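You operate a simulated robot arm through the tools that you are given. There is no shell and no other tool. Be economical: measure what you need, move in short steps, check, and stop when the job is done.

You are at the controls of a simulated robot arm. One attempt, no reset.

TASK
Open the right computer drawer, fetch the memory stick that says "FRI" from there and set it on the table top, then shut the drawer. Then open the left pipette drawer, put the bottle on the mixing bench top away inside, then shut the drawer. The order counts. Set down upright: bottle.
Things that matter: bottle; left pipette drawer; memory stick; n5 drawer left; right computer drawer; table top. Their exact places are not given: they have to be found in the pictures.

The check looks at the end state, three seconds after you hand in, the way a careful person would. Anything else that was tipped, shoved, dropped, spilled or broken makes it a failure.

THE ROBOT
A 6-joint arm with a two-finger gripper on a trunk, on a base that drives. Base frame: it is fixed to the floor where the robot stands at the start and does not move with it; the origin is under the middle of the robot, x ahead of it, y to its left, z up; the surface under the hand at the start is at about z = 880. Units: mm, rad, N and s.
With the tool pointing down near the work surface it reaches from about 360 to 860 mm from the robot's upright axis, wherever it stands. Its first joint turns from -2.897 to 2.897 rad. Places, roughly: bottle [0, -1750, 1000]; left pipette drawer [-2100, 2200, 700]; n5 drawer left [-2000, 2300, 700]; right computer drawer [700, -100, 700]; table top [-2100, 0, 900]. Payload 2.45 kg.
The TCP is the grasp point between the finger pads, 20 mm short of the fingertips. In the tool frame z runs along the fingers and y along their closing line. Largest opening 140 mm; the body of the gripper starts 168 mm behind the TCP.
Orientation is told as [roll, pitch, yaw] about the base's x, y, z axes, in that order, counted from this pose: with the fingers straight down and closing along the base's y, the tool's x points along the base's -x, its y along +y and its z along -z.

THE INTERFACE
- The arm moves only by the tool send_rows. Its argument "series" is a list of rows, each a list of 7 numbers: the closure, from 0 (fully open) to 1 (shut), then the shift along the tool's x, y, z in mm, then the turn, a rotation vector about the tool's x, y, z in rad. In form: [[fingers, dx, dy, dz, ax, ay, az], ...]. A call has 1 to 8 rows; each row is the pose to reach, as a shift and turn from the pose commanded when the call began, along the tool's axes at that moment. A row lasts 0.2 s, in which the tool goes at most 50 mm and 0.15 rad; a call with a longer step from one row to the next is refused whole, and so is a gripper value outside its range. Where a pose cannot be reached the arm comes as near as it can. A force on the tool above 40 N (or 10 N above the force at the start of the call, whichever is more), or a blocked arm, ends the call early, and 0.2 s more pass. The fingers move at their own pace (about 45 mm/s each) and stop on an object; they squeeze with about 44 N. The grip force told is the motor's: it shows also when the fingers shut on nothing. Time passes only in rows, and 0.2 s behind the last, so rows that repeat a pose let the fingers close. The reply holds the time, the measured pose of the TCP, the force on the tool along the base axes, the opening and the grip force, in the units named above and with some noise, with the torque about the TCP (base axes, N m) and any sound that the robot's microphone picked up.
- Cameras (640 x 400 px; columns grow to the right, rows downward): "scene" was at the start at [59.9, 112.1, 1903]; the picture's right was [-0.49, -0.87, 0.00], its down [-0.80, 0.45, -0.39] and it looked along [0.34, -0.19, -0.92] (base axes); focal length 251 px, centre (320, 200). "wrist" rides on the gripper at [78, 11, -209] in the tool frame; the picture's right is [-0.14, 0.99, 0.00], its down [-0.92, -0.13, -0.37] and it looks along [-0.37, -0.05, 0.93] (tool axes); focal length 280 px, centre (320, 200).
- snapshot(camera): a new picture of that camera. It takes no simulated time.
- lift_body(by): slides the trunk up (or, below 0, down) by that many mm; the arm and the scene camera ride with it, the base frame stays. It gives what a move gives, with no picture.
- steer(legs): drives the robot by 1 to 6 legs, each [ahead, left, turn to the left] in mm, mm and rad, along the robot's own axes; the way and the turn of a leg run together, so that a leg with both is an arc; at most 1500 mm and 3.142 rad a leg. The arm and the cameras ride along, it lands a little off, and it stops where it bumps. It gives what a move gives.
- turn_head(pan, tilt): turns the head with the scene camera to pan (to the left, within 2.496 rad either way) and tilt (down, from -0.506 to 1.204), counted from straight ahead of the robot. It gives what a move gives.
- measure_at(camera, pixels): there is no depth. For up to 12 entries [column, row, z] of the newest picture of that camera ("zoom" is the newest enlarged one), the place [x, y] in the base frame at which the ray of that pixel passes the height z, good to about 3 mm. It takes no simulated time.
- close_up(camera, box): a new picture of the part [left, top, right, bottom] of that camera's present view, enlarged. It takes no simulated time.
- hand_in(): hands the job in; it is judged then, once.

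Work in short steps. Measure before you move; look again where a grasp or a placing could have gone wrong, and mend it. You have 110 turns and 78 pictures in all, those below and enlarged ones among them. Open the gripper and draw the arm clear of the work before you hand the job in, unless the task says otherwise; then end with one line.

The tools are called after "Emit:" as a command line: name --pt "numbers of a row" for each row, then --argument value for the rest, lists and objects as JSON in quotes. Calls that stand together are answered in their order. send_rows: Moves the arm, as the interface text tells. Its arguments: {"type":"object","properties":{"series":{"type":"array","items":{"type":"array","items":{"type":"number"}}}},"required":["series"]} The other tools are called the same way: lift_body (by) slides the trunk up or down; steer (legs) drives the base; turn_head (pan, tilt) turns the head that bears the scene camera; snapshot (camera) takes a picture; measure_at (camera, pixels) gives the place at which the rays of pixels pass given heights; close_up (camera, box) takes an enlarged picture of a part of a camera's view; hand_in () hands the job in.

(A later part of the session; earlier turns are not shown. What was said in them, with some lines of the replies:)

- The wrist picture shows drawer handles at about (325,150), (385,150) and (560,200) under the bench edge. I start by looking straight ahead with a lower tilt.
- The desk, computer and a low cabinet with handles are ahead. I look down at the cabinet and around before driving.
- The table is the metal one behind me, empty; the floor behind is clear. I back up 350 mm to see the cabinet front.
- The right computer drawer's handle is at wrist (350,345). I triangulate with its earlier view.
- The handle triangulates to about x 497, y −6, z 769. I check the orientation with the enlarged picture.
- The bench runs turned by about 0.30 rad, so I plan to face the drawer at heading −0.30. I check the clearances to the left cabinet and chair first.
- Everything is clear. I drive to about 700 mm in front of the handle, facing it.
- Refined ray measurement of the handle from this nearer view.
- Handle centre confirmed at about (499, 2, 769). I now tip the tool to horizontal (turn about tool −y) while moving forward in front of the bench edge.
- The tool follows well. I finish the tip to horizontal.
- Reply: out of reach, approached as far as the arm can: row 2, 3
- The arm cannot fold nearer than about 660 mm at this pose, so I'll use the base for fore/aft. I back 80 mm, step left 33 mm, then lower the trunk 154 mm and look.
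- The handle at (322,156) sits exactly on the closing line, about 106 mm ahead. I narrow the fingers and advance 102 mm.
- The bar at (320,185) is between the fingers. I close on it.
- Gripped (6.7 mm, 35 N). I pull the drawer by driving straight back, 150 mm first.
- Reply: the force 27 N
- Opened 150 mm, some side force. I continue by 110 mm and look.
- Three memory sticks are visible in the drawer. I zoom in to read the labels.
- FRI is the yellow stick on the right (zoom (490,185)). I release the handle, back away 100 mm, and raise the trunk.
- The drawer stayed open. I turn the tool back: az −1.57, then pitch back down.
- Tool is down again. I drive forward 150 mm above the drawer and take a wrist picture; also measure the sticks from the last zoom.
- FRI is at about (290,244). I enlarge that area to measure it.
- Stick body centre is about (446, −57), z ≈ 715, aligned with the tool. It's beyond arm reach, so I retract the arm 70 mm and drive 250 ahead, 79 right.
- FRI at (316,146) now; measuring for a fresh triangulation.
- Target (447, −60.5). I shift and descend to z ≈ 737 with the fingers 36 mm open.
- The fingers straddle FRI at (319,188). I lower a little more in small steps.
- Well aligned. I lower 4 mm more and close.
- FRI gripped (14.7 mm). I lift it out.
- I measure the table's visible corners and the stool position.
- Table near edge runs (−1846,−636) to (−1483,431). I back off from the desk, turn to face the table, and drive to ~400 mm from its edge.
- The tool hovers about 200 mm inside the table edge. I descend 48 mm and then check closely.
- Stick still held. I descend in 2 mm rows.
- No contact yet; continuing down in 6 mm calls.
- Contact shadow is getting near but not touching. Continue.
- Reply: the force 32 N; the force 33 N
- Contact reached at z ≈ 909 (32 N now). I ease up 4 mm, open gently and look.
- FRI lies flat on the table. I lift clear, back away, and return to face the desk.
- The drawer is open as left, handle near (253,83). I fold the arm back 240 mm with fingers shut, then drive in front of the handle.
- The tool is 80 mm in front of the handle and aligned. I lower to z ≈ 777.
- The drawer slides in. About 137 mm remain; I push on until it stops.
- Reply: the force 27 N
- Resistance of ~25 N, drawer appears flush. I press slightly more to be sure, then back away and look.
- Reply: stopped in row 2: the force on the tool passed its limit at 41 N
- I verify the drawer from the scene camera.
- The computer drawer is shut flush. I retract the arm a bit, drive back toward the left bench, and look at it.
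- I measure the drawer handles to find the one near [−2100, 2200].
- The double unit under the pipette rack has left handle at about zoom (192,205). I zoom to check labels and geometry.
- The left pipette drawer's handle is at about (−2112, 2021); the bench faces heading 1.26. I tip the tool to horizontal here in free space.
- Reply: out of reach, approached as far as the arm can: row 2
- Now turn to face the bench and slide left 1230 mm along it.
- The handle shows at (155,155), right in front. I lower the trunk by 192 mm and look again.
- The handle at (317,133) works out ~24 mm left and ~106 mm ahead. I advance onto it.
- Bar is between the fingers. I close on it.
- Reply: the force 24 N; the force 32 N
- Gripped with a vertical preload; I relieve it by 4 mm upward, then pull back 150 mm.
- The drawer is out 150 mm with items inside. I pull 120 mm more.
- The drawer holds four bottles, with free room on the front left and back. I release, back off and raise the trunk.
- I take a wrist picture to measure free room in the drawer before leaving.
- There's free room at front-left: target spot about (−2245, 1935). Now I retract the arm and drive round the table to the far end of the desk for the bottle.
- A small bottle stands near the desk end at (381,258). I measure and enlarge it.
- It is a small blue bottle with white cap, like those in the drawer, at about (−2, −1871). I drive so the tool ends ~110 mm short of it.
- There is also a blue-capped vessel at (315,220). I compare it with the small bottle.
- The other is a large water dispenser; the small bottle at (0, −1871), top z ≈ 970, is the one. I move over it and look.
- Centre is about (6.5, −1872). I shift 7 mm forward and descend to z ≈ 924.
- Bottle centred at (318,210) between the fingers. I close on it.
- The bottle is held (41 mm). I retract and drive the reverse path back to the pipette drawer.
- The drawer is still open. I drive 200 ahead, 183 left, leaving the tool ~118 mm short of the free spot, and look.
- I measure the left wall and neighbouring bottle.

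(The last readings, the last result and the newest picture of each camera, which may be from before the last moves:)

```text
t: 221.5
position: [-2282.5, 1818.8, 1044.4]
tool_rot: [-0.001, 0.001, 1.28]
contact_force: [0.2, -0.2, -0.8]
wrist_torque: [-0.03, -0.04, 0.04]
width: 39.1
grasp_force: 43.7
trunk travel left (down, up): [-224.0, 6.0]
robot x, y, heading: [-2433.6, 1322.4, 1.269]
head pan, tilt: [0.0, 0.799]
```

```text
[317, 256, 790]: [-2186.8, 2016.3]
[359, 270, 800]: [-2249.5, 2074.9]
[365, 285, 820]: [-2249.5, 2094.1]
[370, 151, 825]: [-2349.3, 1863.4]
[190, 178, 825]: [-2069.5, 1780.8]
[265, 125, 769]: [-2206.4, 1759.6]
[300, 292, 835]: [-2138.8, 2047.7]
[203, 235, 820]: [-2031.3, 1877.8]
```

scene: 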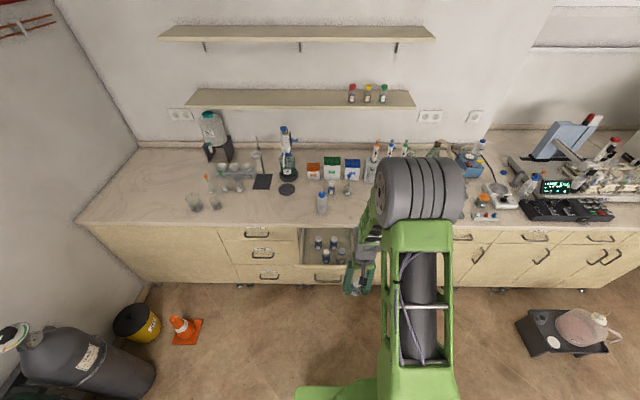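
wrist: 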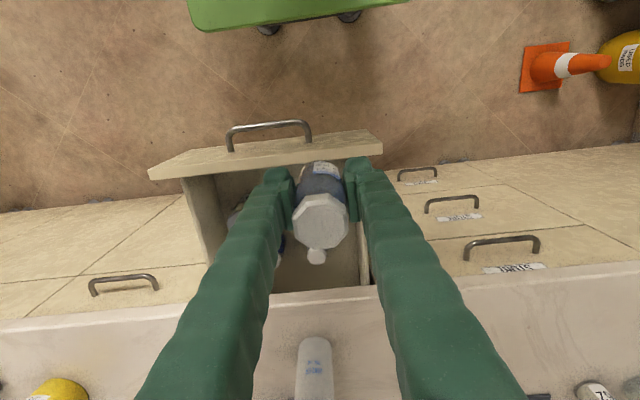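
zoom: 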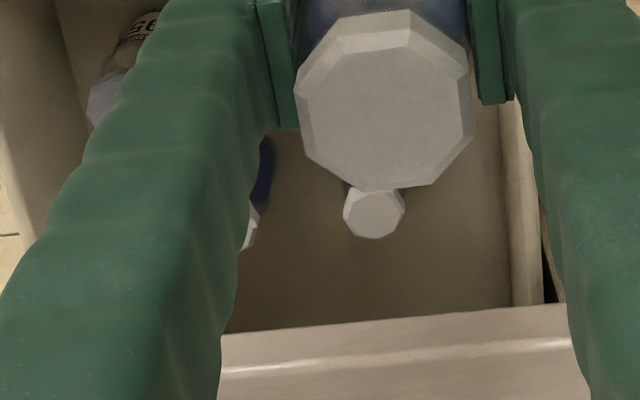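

Walls are at ±130 mm, so I aim for the spot 79 mm left of the handle line, 145 mm deep: (−2241, 1926). I move over it and descend partway.

Emit:
send_rows --pt "1 -40 -9 0 0 0 0" --pt "1 -80 -9 0 0 0 0" --pt "1 -114.6 -9 0 0 0 0" --pt "1 -114.6 -9 45 0 0 0" --pt "1 -114.6 -9 90 0 0 0" --pt "1 -114.6 -9 135 0 0 0" --pt "1 -114.6 -9 165 0 0 0"

Emit:
snapshot --camera "wrist"

Emit:
close_up --camera "scene" --box '[240, 170, 432, 290]'

```text
t: 223.1
position: [-2240.5, 1926.1, 878.9]
tool_rot: [0.002, 0.002, 1.279]
contact_force: [0.8, 0.6, -1.4]
wrist_torque: [0.01, -0.02, 0.02]
width: 39.0
grasp_force: 44.2
trunk travel left (down, up): [-224.0, 6.0]
robot x, y, heading: [-2433.8, 1317.9, 1.274]
head pan, tilt: [0.0, 0.799]
```

```text
18 pictures are left
```

wrist: 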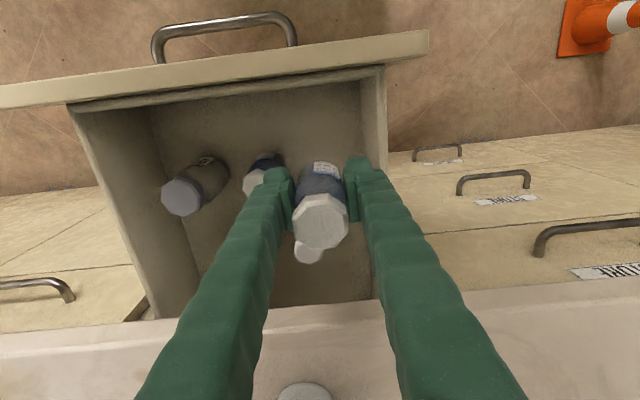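

```text
3.33 times, centred on (336, 230) of scene
```

zoom: 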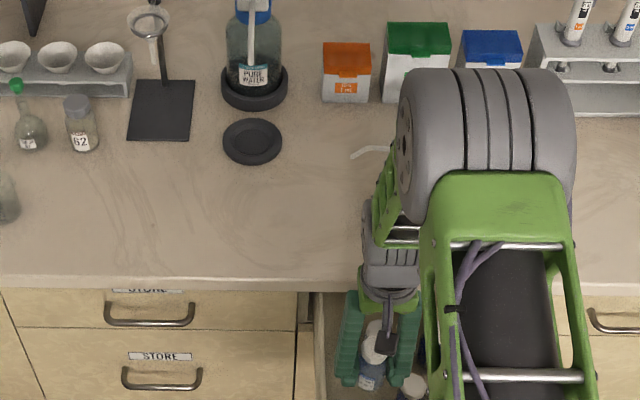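

I re-measure the neighbours before going lower.

Emit:
measure_at --camera "wrist" --pixels '[[257, 183, 792], [308, 254, 792], [182, 197, 785], [372, 297, 815], [385, 110, 815], [362, 85, 710], [122, 110, 815]]'

Emit:
close_up --camera "wrist" --box '[220, 70, 420, 195]'

```text
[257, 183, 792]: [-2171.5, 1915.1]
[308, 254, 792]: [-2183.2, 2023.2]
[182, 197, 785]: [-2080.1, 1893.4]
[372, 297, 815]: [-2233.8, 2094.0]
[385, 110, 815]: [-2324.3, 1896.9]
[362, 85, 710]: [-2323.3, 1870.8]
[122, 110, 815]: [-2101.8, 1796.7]
```

```text
3.20 times, centred on (320, 132) of wrist
```

zoom: 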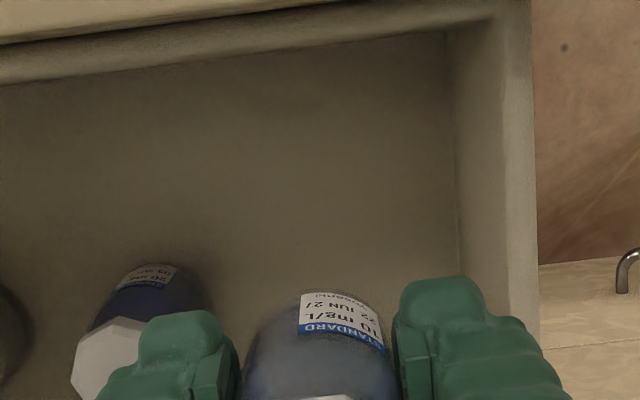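

I shift 6 mm left and 15 mm toward the front for even clearance, and descend to z ≈ 764.

Emit:
send_rows --pt "1 15 6 0 0 0 0" --pt "1 15 6 40 0 0 0" --pt "1 15 6 80 0 0 0" --pt "1 15 6 105 0 0 0" --pt "1 15 6 115 0 0 0"

Emit:
snapshot --camera "wrist"

```text
t: 224.3
position: [-2250.1, 1912.9, 765.6]
tool_rot: [-0.001, 0.001, 1.279]
contact_force: [0.8, -0.9, -1.1]
wrist_torque: [0.01, 0.02, -0.03]
width: 39.0
grasp_force: 43.5
trunk travel left (down, up): [-224.0, 6.0]
robot x, y, heading: [-2432.6, 1318.3, 1.274]
head pan, tilt: [0.0, 0.799]
```

```text
15 pictures are left
```

wrist: 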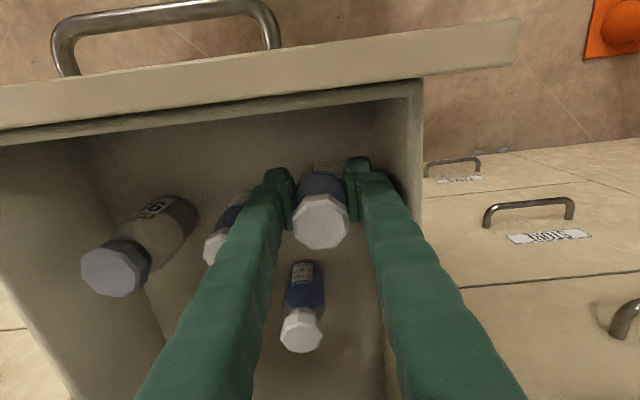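

No contacts, clear around. I lower in 2 mm rows, checking the force.

Emit:
send_rows --pt "1 0 0 2 0 0 0" --pt "1 0 0 4 0 0 0" --pt "1 0 0 6 0 0 0" --pt "1 0 0 8 0 0 0"

```text
t: 225.3
position: [-2250.5, 1912.7, 757.8]
tool_rot: [0.0, 0.001, 1.28]
contact_force: [1.4, 0.4, -1.5]
wrist_torque: [0.0, 0.0, -0.01]
width: 39.2
grasp_force: 44.4
trunk travel left (down, up): [-224.0, 6.0]
robot x, y, heading: [-2435.1, 1319.1, 1.267]
head pan, tilt: [0.0, 0.799]
```

Still free; 4 mm more.

Emit:
send_rows --pt "1 0 0 2 0 0 0" --pt "1 0 0 4 0 0 0"

```text
t: 225.9
position: [-2250.2, 1913.3, 754.0]
tool_rot: [-0.001, 0.002, 1.278]
contact_force: [-0.2, 0.1, -0.1]
wrist_torque: [-0.01, 0.0, 0.01]
width: 39.3
grasp_force: 43.9
trunk travel left (down, up): [-224.0, 6.0]
robot x, y, heading: [-2432.3, 1316.9, 1.276]
head pan, tilt: [0.0, 0.799]
```

Emit:
send_rows --pt "1 0 0 2 0 0 0" --pt "1 0 0 3 0 0 0"

```text
t: 226.5
position: [-2251.0, 1912.6, 749.2]
tool_rot: [-0.001, 0.001, 1.278]
contact_force: [-0.7, 0.1, -1.0]
wrist_torque: [-0.01, -0.02, -0.03]
width: 39.2
grasp_force: 44.1
trunk travel left (down, up): [-224.0, 6.0]
robot x, y, heading: [-2436.2, 1318.7, 1.274]
head pan, tilt: [0.0, 0.799]
```

Force remains near zero; I continue 3 mm at a time.

Emit:
send_rows --pt "1 0 0 2 0 0 0" --pt "1 0 0 3 0 0 0"

```text
t: 227.1
position: [-2251.2, 1913.4, 746.5]
tool_rot: [0.0, 0.002, 1.279]
contact_force: [0.1, 1.1, -0.7]
wrist_torque: [0.0, 0.01, 0.0]
width: 39.1
grasp_force: 44.4
trunk travel left (down, up): [-224.0, 6.0]
robot x, y, heading: [-2435.6, 1317.4, 1.274]
head pan, tilt: [0.0, 0.799]
```

Emit:
send_rows --pt "1 0 0 2 0 0 0" --pt "1 0 0 3 0 0 0"

```text
t: 227.7
position: [-2251.5, 1913.9, 742.8]
tool_rot: [0.0, 0.001, 1.281]
contact_force: [0.1, -0.1, 0.0]
wrist_torque: [0.0, -0.03, 0.02]
width: 39.1
grasp_force: 43.5
trunk travel left (down, up): [-224.0, 6.0]
robot x, y, heading: [-2435.5, 1320.6, 1.278]
head pan, tilt: [0.0, 0.799]
```

Emit:
send_rows --pt "1 0 0 2 0 0 0" --pt "1 0 0 3 0 0 0"

Emit:
close_up --camera "wrist" --box '[220, 130, 420, 255]'

```text
t: 228.3
position: [-2250.4, 1914.0, 742.1]
tool_rot: [0.0, -0.003, 1.281]
contact_force: [-1.4, 0.2, 17.8]
wrist_torque: [-0.02, 0.02, -0.03]
width: 39.1
grasp_force: 44.0
trunk travel left (down, up): [-224.0, 6.0]
robot x, y, heading: [-2434.8, 1317.9, 1.273]
head pan, tilt: [0.0, 0.799]
```

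```text
3.20 times, centred on (320, 192) of wrist
```

zoom: 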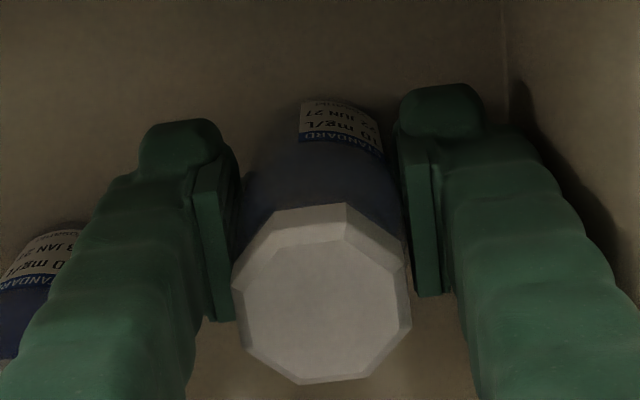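

The bottle is down (18 N). I ease up 2 mm and open to about 54 mm.

Emit:
send_rows --pt "1 0 0 -2 0 0 0" --pt "0.66 0 0 -2 0 0 0" --pt "0.62 0 0 -2 0 0 0" --pt "0.62 0 0 -2 0 0 0"

Emit:
send_rows --pt "0.62 0 0 -30 0 0 0" --pt "0.62 0 0 -75 0 0 0" --pt "0.62 0 0 -120 0 0 0" --pt "0.62 0 0 -165 0 0 0" --pt "0.62 0 0 -210 0 0 0" --pt "0.62 0 0 -250 0 0 0"

Emit:
snapshot --camera "wrist"

```text
t: 229.3
position: [-2251.4, 1913.4, 743.2]
tool_rot: [0.001, 0.002, 1.279]
contact_force: [0.9, 0.9, 0.0]
wrist_torque: [-0.01, -0.01, -0.03]
width: 53.4
grasp_force: 0.0
trunk travel left (down, up): [-224.0, 6.0]
robot x, y, heading: [-2434.4, 1318.1, 1.272]
head pan, tilt: [0.0, 0.799]
```

```text
t: 230.7
position: [-2250.0, 1915.1, 993.7]
tool_rot: [0.0, 0.003, 1.281]
contact_force: [0.1, -0.2, -0.3]
wrist_torque: [0.03, -0.04, 0.01]
width: 52.9
grasp_force: 0.0
trunk travel left (down, up): [-224.0, 6.0]
robot x, y, heading: [-2437.8, 1316.2, 1.271]
head pan, tilt: [0.0, 0.799]
```

```text
13 pictures are left
```

wrist: 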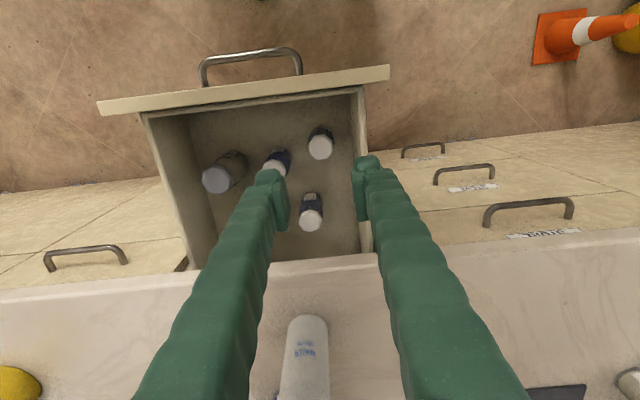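

The bottle stands upright at (320,142). I close the fingers, retract 113 mm, and move the base 100 back and 80 right to line up with the handle.

Emit:
send_rows --pt "1 40 0 0 0 0 0" --pt "1 80 0 0 0 0 0" --pt "1 113 0 0 0 0 0"

Emit:
steer --legs '[[-100, -80, 0]]'

Emit:
snapshot --camera "wrist"

```text
t: 231.5
position: [-2282.9, 1807.4, 996.8]
tool_rot: [0.0, 0.001, 1.278]
contact_force: [0.6, -0.3, -0.3]
wrist_torque: [0.02, -0.01, -0.03]
width: 0.3
grasp_force: 13.8
trunk travel left (down, up): [-224.0, 6.0]
robot x, y, heading: [-2435.3, 1315.0, 1.274]
head pan, tilt: [0.0, 0.799]
```

```text
t: 232.9
position: [-2234.2, 1687.2, 994.4]
tool_rot: [0.0, 0.0, 1.282]
contact_force: [0.3, 0.0, 0.3]
wrist_torque: [0.07, 0.03, 0.02]
width: 0.1
grasp_force: 29.5
trunk travel left (down, up): [-224.0, 6.0]
robot x, y, heading: [-2389.3, 1200.3, 1.279]
head pan, tilt: [0.0, 0.799]
```

```text
12 pictures are left
```

wrist: 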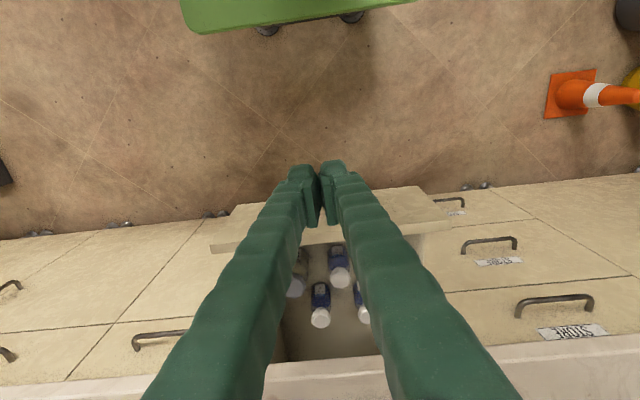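

Aligned. I lower to z ≈ 777 and start pushing slowly so the bottles stay upright.

Emit:
send_rows --pt "1 0 0 45 0 0 0" --pt "1 0 0 90 0 0 0" --pt "1 0 0 135 0 0 0" --pt "1 0 0 180 0 0 0" --pt "1 0 0 217 0 0 0" --pt "1 -20 0 217 0 0 0" --pt "1 -40 0 217 0 0 0"

Emit:
send_rows --pt "1 -8 0 0 0 0 0" --pt "1 -16 0 0 0 0 0" --pt "1 -25 0 0 0 0 0" --pt "1 -35 0 0 0 0 0" --pt "1 -47 0 0 0 0 0" --pt "1 -60 -1 0 0 0 0" --pt "1 -73 -1 0 0 0 0" --pt "1 -85 -1 0 0 0 0"

Emit:
snapshot --camera "wrist"

```text
t: 234.5
position: [-2223.8, 1726.1, 776.7]
tool_rot: [0.0, 0.002, 1.282]
contact_force: [-0.2, -0.6, 0.4]
wrist_torque: [0.04, -0.02, 0.01]
width: 0.0
grasp_force: 29.3
trunk travel left (down, up): [-224.0, 6.0]
robot x, y, heading: [-2388.3, 1199.0, 1.276]
head pan, tilt: [0.0, 0.799]
```

```text
t: 236.3
position: [-2197.5, 1807.8, 776.3]
tool_rot: [0.001, 0.001, 1.281]
contact_force: [0.4, 0.4, -0.9]
wrist_torque: [0.0, 0.0, -0.01]
width: 0.0
grasp_force: 29.1
trunk travel left (down, up): [-224.0, 6.0]
robot x, y, heading: [-2391.1, 1195.4, 1.272]
head pan, tilt: [0.0, 0.799]
```

```text
11 pictures are left
```

wrist: 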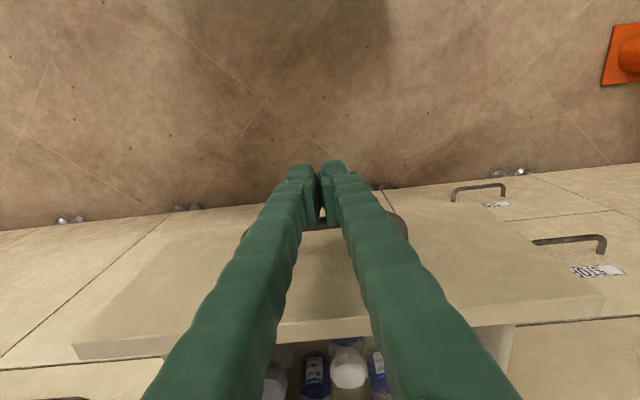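

The drawer slides with bottles upright. To stay within reach, I retract the arm 100 mm and drive the base 90 mm ahead.

Emit:
send_rows --pt "1 40 0 0 0 0 0" --pt "1 80 0 0 0 0 0" --pt "1 105 0 0 0 0 0"

Emit:
steer --legs '[[90, 0, 0]]'

Emit:
send_rows --pt "1 -10 0 0 0 0 0" --pt "1 -20 0 0 0 0 0" --pt "1 -32 -1 0 0 0 0" --pt "1 -45 -1 0 0 0 0" --pt "1 -58 -1 0 0 0 0" --pt "1 -72 -1 0 0 0 0" --pt "1 -86 -1 0 0 0 0" --pt "1 -100 -2 0 0 0 0"

```text
t: 237.1
position: [-2227.1, 1706.4, 778.3]
tool_rot: [0.0, -0.001, 1.279]
contact_force: [0.3, 0.2, -0.1]
wrist_torque: [0.01, -0.02, -0.03]
width: 0.0
grasp_force: 29.6
trunk travel left (down, up): [-224.0, 6.0]
robot x, y, heading: [-2385.6, 1200.0, 1.279]
head pan, tilt: [0.0, 0.799]
```

```text
t: 238.2
position: [-2202.2, 1792.7, 776.9]
tool_rot: [-0.001, 0.005, 1.284]
contact_force: [0.4, 0.9, -0.2]
wrist_torque: [-0.1, 0.05, 0.01]
width: 0.3
grasp_force: 29.8
trunk travel left (down, up): [-224.0, 6.0]
robot x, y, heading: [-2365.2, 1282.5, 1.281]
head pan, tilt: [0.0, 0.799]
```

```text
t: 240.0
position: [-2173.2, 1887.6, 776.1]
tool_rot: [0.0, 0.002, 1.281]
contact_force: [0.7, -0.1, 0.4]
wrist_torque: [0.01, 0.01, 0.02]
width: 0.4
grasp_force: 29.7
trunk travel left (down, up): [-224.0, 6.0]
robot x, y, heading: [-2362.5, 1283.5, 1.276]
head pan, tilt: [0.0, 0.799]
```

About 116 mm remain. I keep pushing slowly.

Emit:
send_rows --pt "1 -12 0 0 0 0 0" --pt "1 -26 0 0 0 0 0" --pt "1 -40 -1 0 0 0 0" --pt "1 -54 -1 0 0 0 0" --pt "1 -68 -1 0 0 0 0" --pt "1 -82 -2 0 0 0 0" --pt "1 -94 -2 0 0 0 0" --pt "1 -104 -2 0 0 0 0"

Emit:
send_rows --pt "1 -3 0 0 0 0 0" --pt "1 -6 0 0 0 0 0" --pt "1 -9 0 0 0 0 0" --pt "1 -12 0 0 0 0 0" --pt "1 -15 0 0 0 0 0" --pt "1 -18 0 0 0 0 0"

Emit:
snapshot --camera "wrist"

```text
t: 241.8
position: [-2141.0, 1986.8, 777.2]
tool_rot: [-0.001, -0.001, 1.283]
contact_force: [0.3, 0.1, -0.2]
wrist_torque: [0.0, 0.0, -0.03]
width: 0.0
grasp_force: 29.3
trunk travel left (down, up): [-224.0, 6.0]
robot x, y, heading: [-2364.7, 1285.5, 1.282]
head pan, tilt: [0.0, 0.799]
```

```text
t: 243.2
position: [-2138.2, 1995.6, 775.1]
tool_rot: [0.0, 0.015, 1.281]
contact_force: [-7.9, -32.3, -5.6]
wrist_torque: [-0.28, 0.09, -0.25]
width: 6.2
grasp_force: 29.1
trunk travel left (down, up): [-224.0, 6.0]
robot x, y, heading: [-2360.4, 1284.1, 1.272]
head pan, tilt: [0.0, 0.799]
```

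```text
10 pictures are left
```

wrist: 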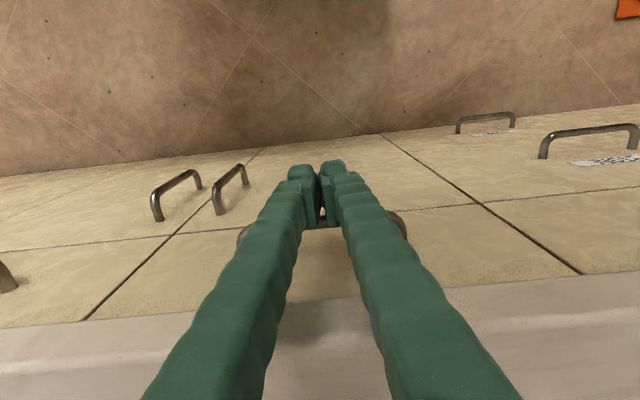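

The drawer is flush at the stop (33 N). I back away, rise, open the gripper and verify.

Emit:
send_rows --pt "1 20 0 0 0 0 0" --pt "1 65 0 0 0 0 0" --pt "1 110 0 0 0 0 0" --pt "1 110 0 -45 0 0 0" --pt "1 110 0 -90 0 0 0" --pt "1 110 0 -135 0 0 0" --pt "1 110 0 -180 0 0 0" --pt "1 110 0 -225 0 0 0"

Emit:
steer --legs '[[-130, 0, 0]]'

Emit:
send_rows --pt "0.5 0 0 0 0 0 0" --pt "0 40 0 0 0 0 0" --pt "0 80 0 0 0 0 0" --pt "0 120 0 0 0 0 0" --pt "0 120 0 0 0 0 0" --pt "0 120 0 0 0 0 0"

Emit:
snapshot --camera "scene"

Emit:
turn_head --pan -2.4 --tilt 0.75

Emit:
snapshot --camera "scene"

```text
t: 245.0
position: [-2168.9, 1896.5, 1006.3]
tool_rot: [0.002, 0.004, 1.282]
contact_force: [-0.1, 1.3, -0.2]
wrist_torque: [0.0, 0.01, -0.01]
width: 0.2
grasp_force: 29.4
trunk travel left (down, up): [-224.0, 6.0]
robot x, y, heading: [-2360.0, 1285.6, 1.275]
head pan, tilt: [0.0, 0.799]
```

```text
t: 246.3
position: [-2205.7, 1771.5, 1005.2]
tool_rot: [0.0, -0.001, 1.284]
contact_force: [0.2, -0.4, 0.3]
wrist_torque: [0.09, -0.02, 0.0]
width: 0.0
grasp_force: 29.4
trunk travel left (down, up): [-224.0, 6.0]
robot x, y, heading: [-2398.4, 1162.5, 1.276]
head pan, tilt: [0.0, 0.799]
```

```text
t: 247.7
position: [-2238.3, 1657.7, 1005.3]
tool_rot: [0.0, 0.002, 1.281]
contact_force: [-0.7, -0.2, -0.6]
wrist_torque: [0.0, -0.01, 0.01]
width: 122.4
grasp_force: 0.0
trunk travel left (down, up): [-224.0, 6.0]
robot x, y, heading: [-2395.7, 1158.6, 1.276]
head pan, tilt: [0.0, 0.799]
```

```text
9 pictures are left
```

scene: 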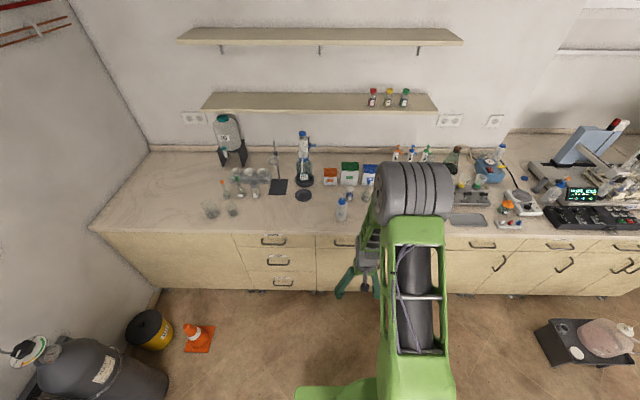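

```text
t: 249.9
position: [-2238.2, 1657.8, 1003.7]
tool_rot: [0.0, 0.001, 1.283]
contact_force: [1.0, -0.2, 0.3]
wrist_torque: [-0.04, 0.0, 0.0]
width: 140.0
grasp_force: 0.1
trunk travel left (down, up): [-224.0, 6.0]
robot x, y, heading: [-2398.8, 1158.5, 1.278]
head pan, tilt: [-2.4, 0.75]
```

```text
8 pictures are left
```

scene: 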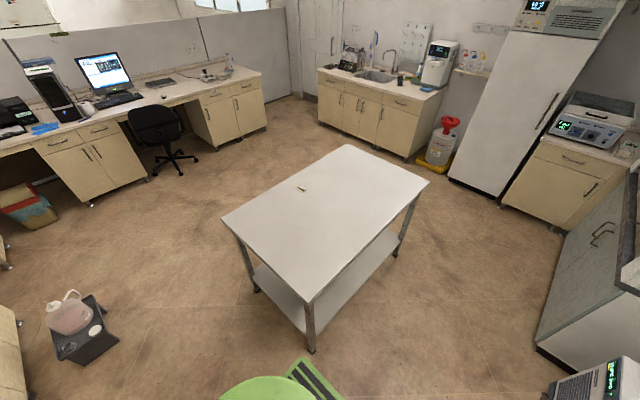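

FRI lies on the table at (302,188), both drawers are shut, and the arm is clear with the gripper open. I hand in.

Emit:
hand_in

```text
The job is handed in.
```

The job is handed in: the FRI stick is on the table top, the bottle was set down upright in the left pipette drawer, and both drawers are shut.
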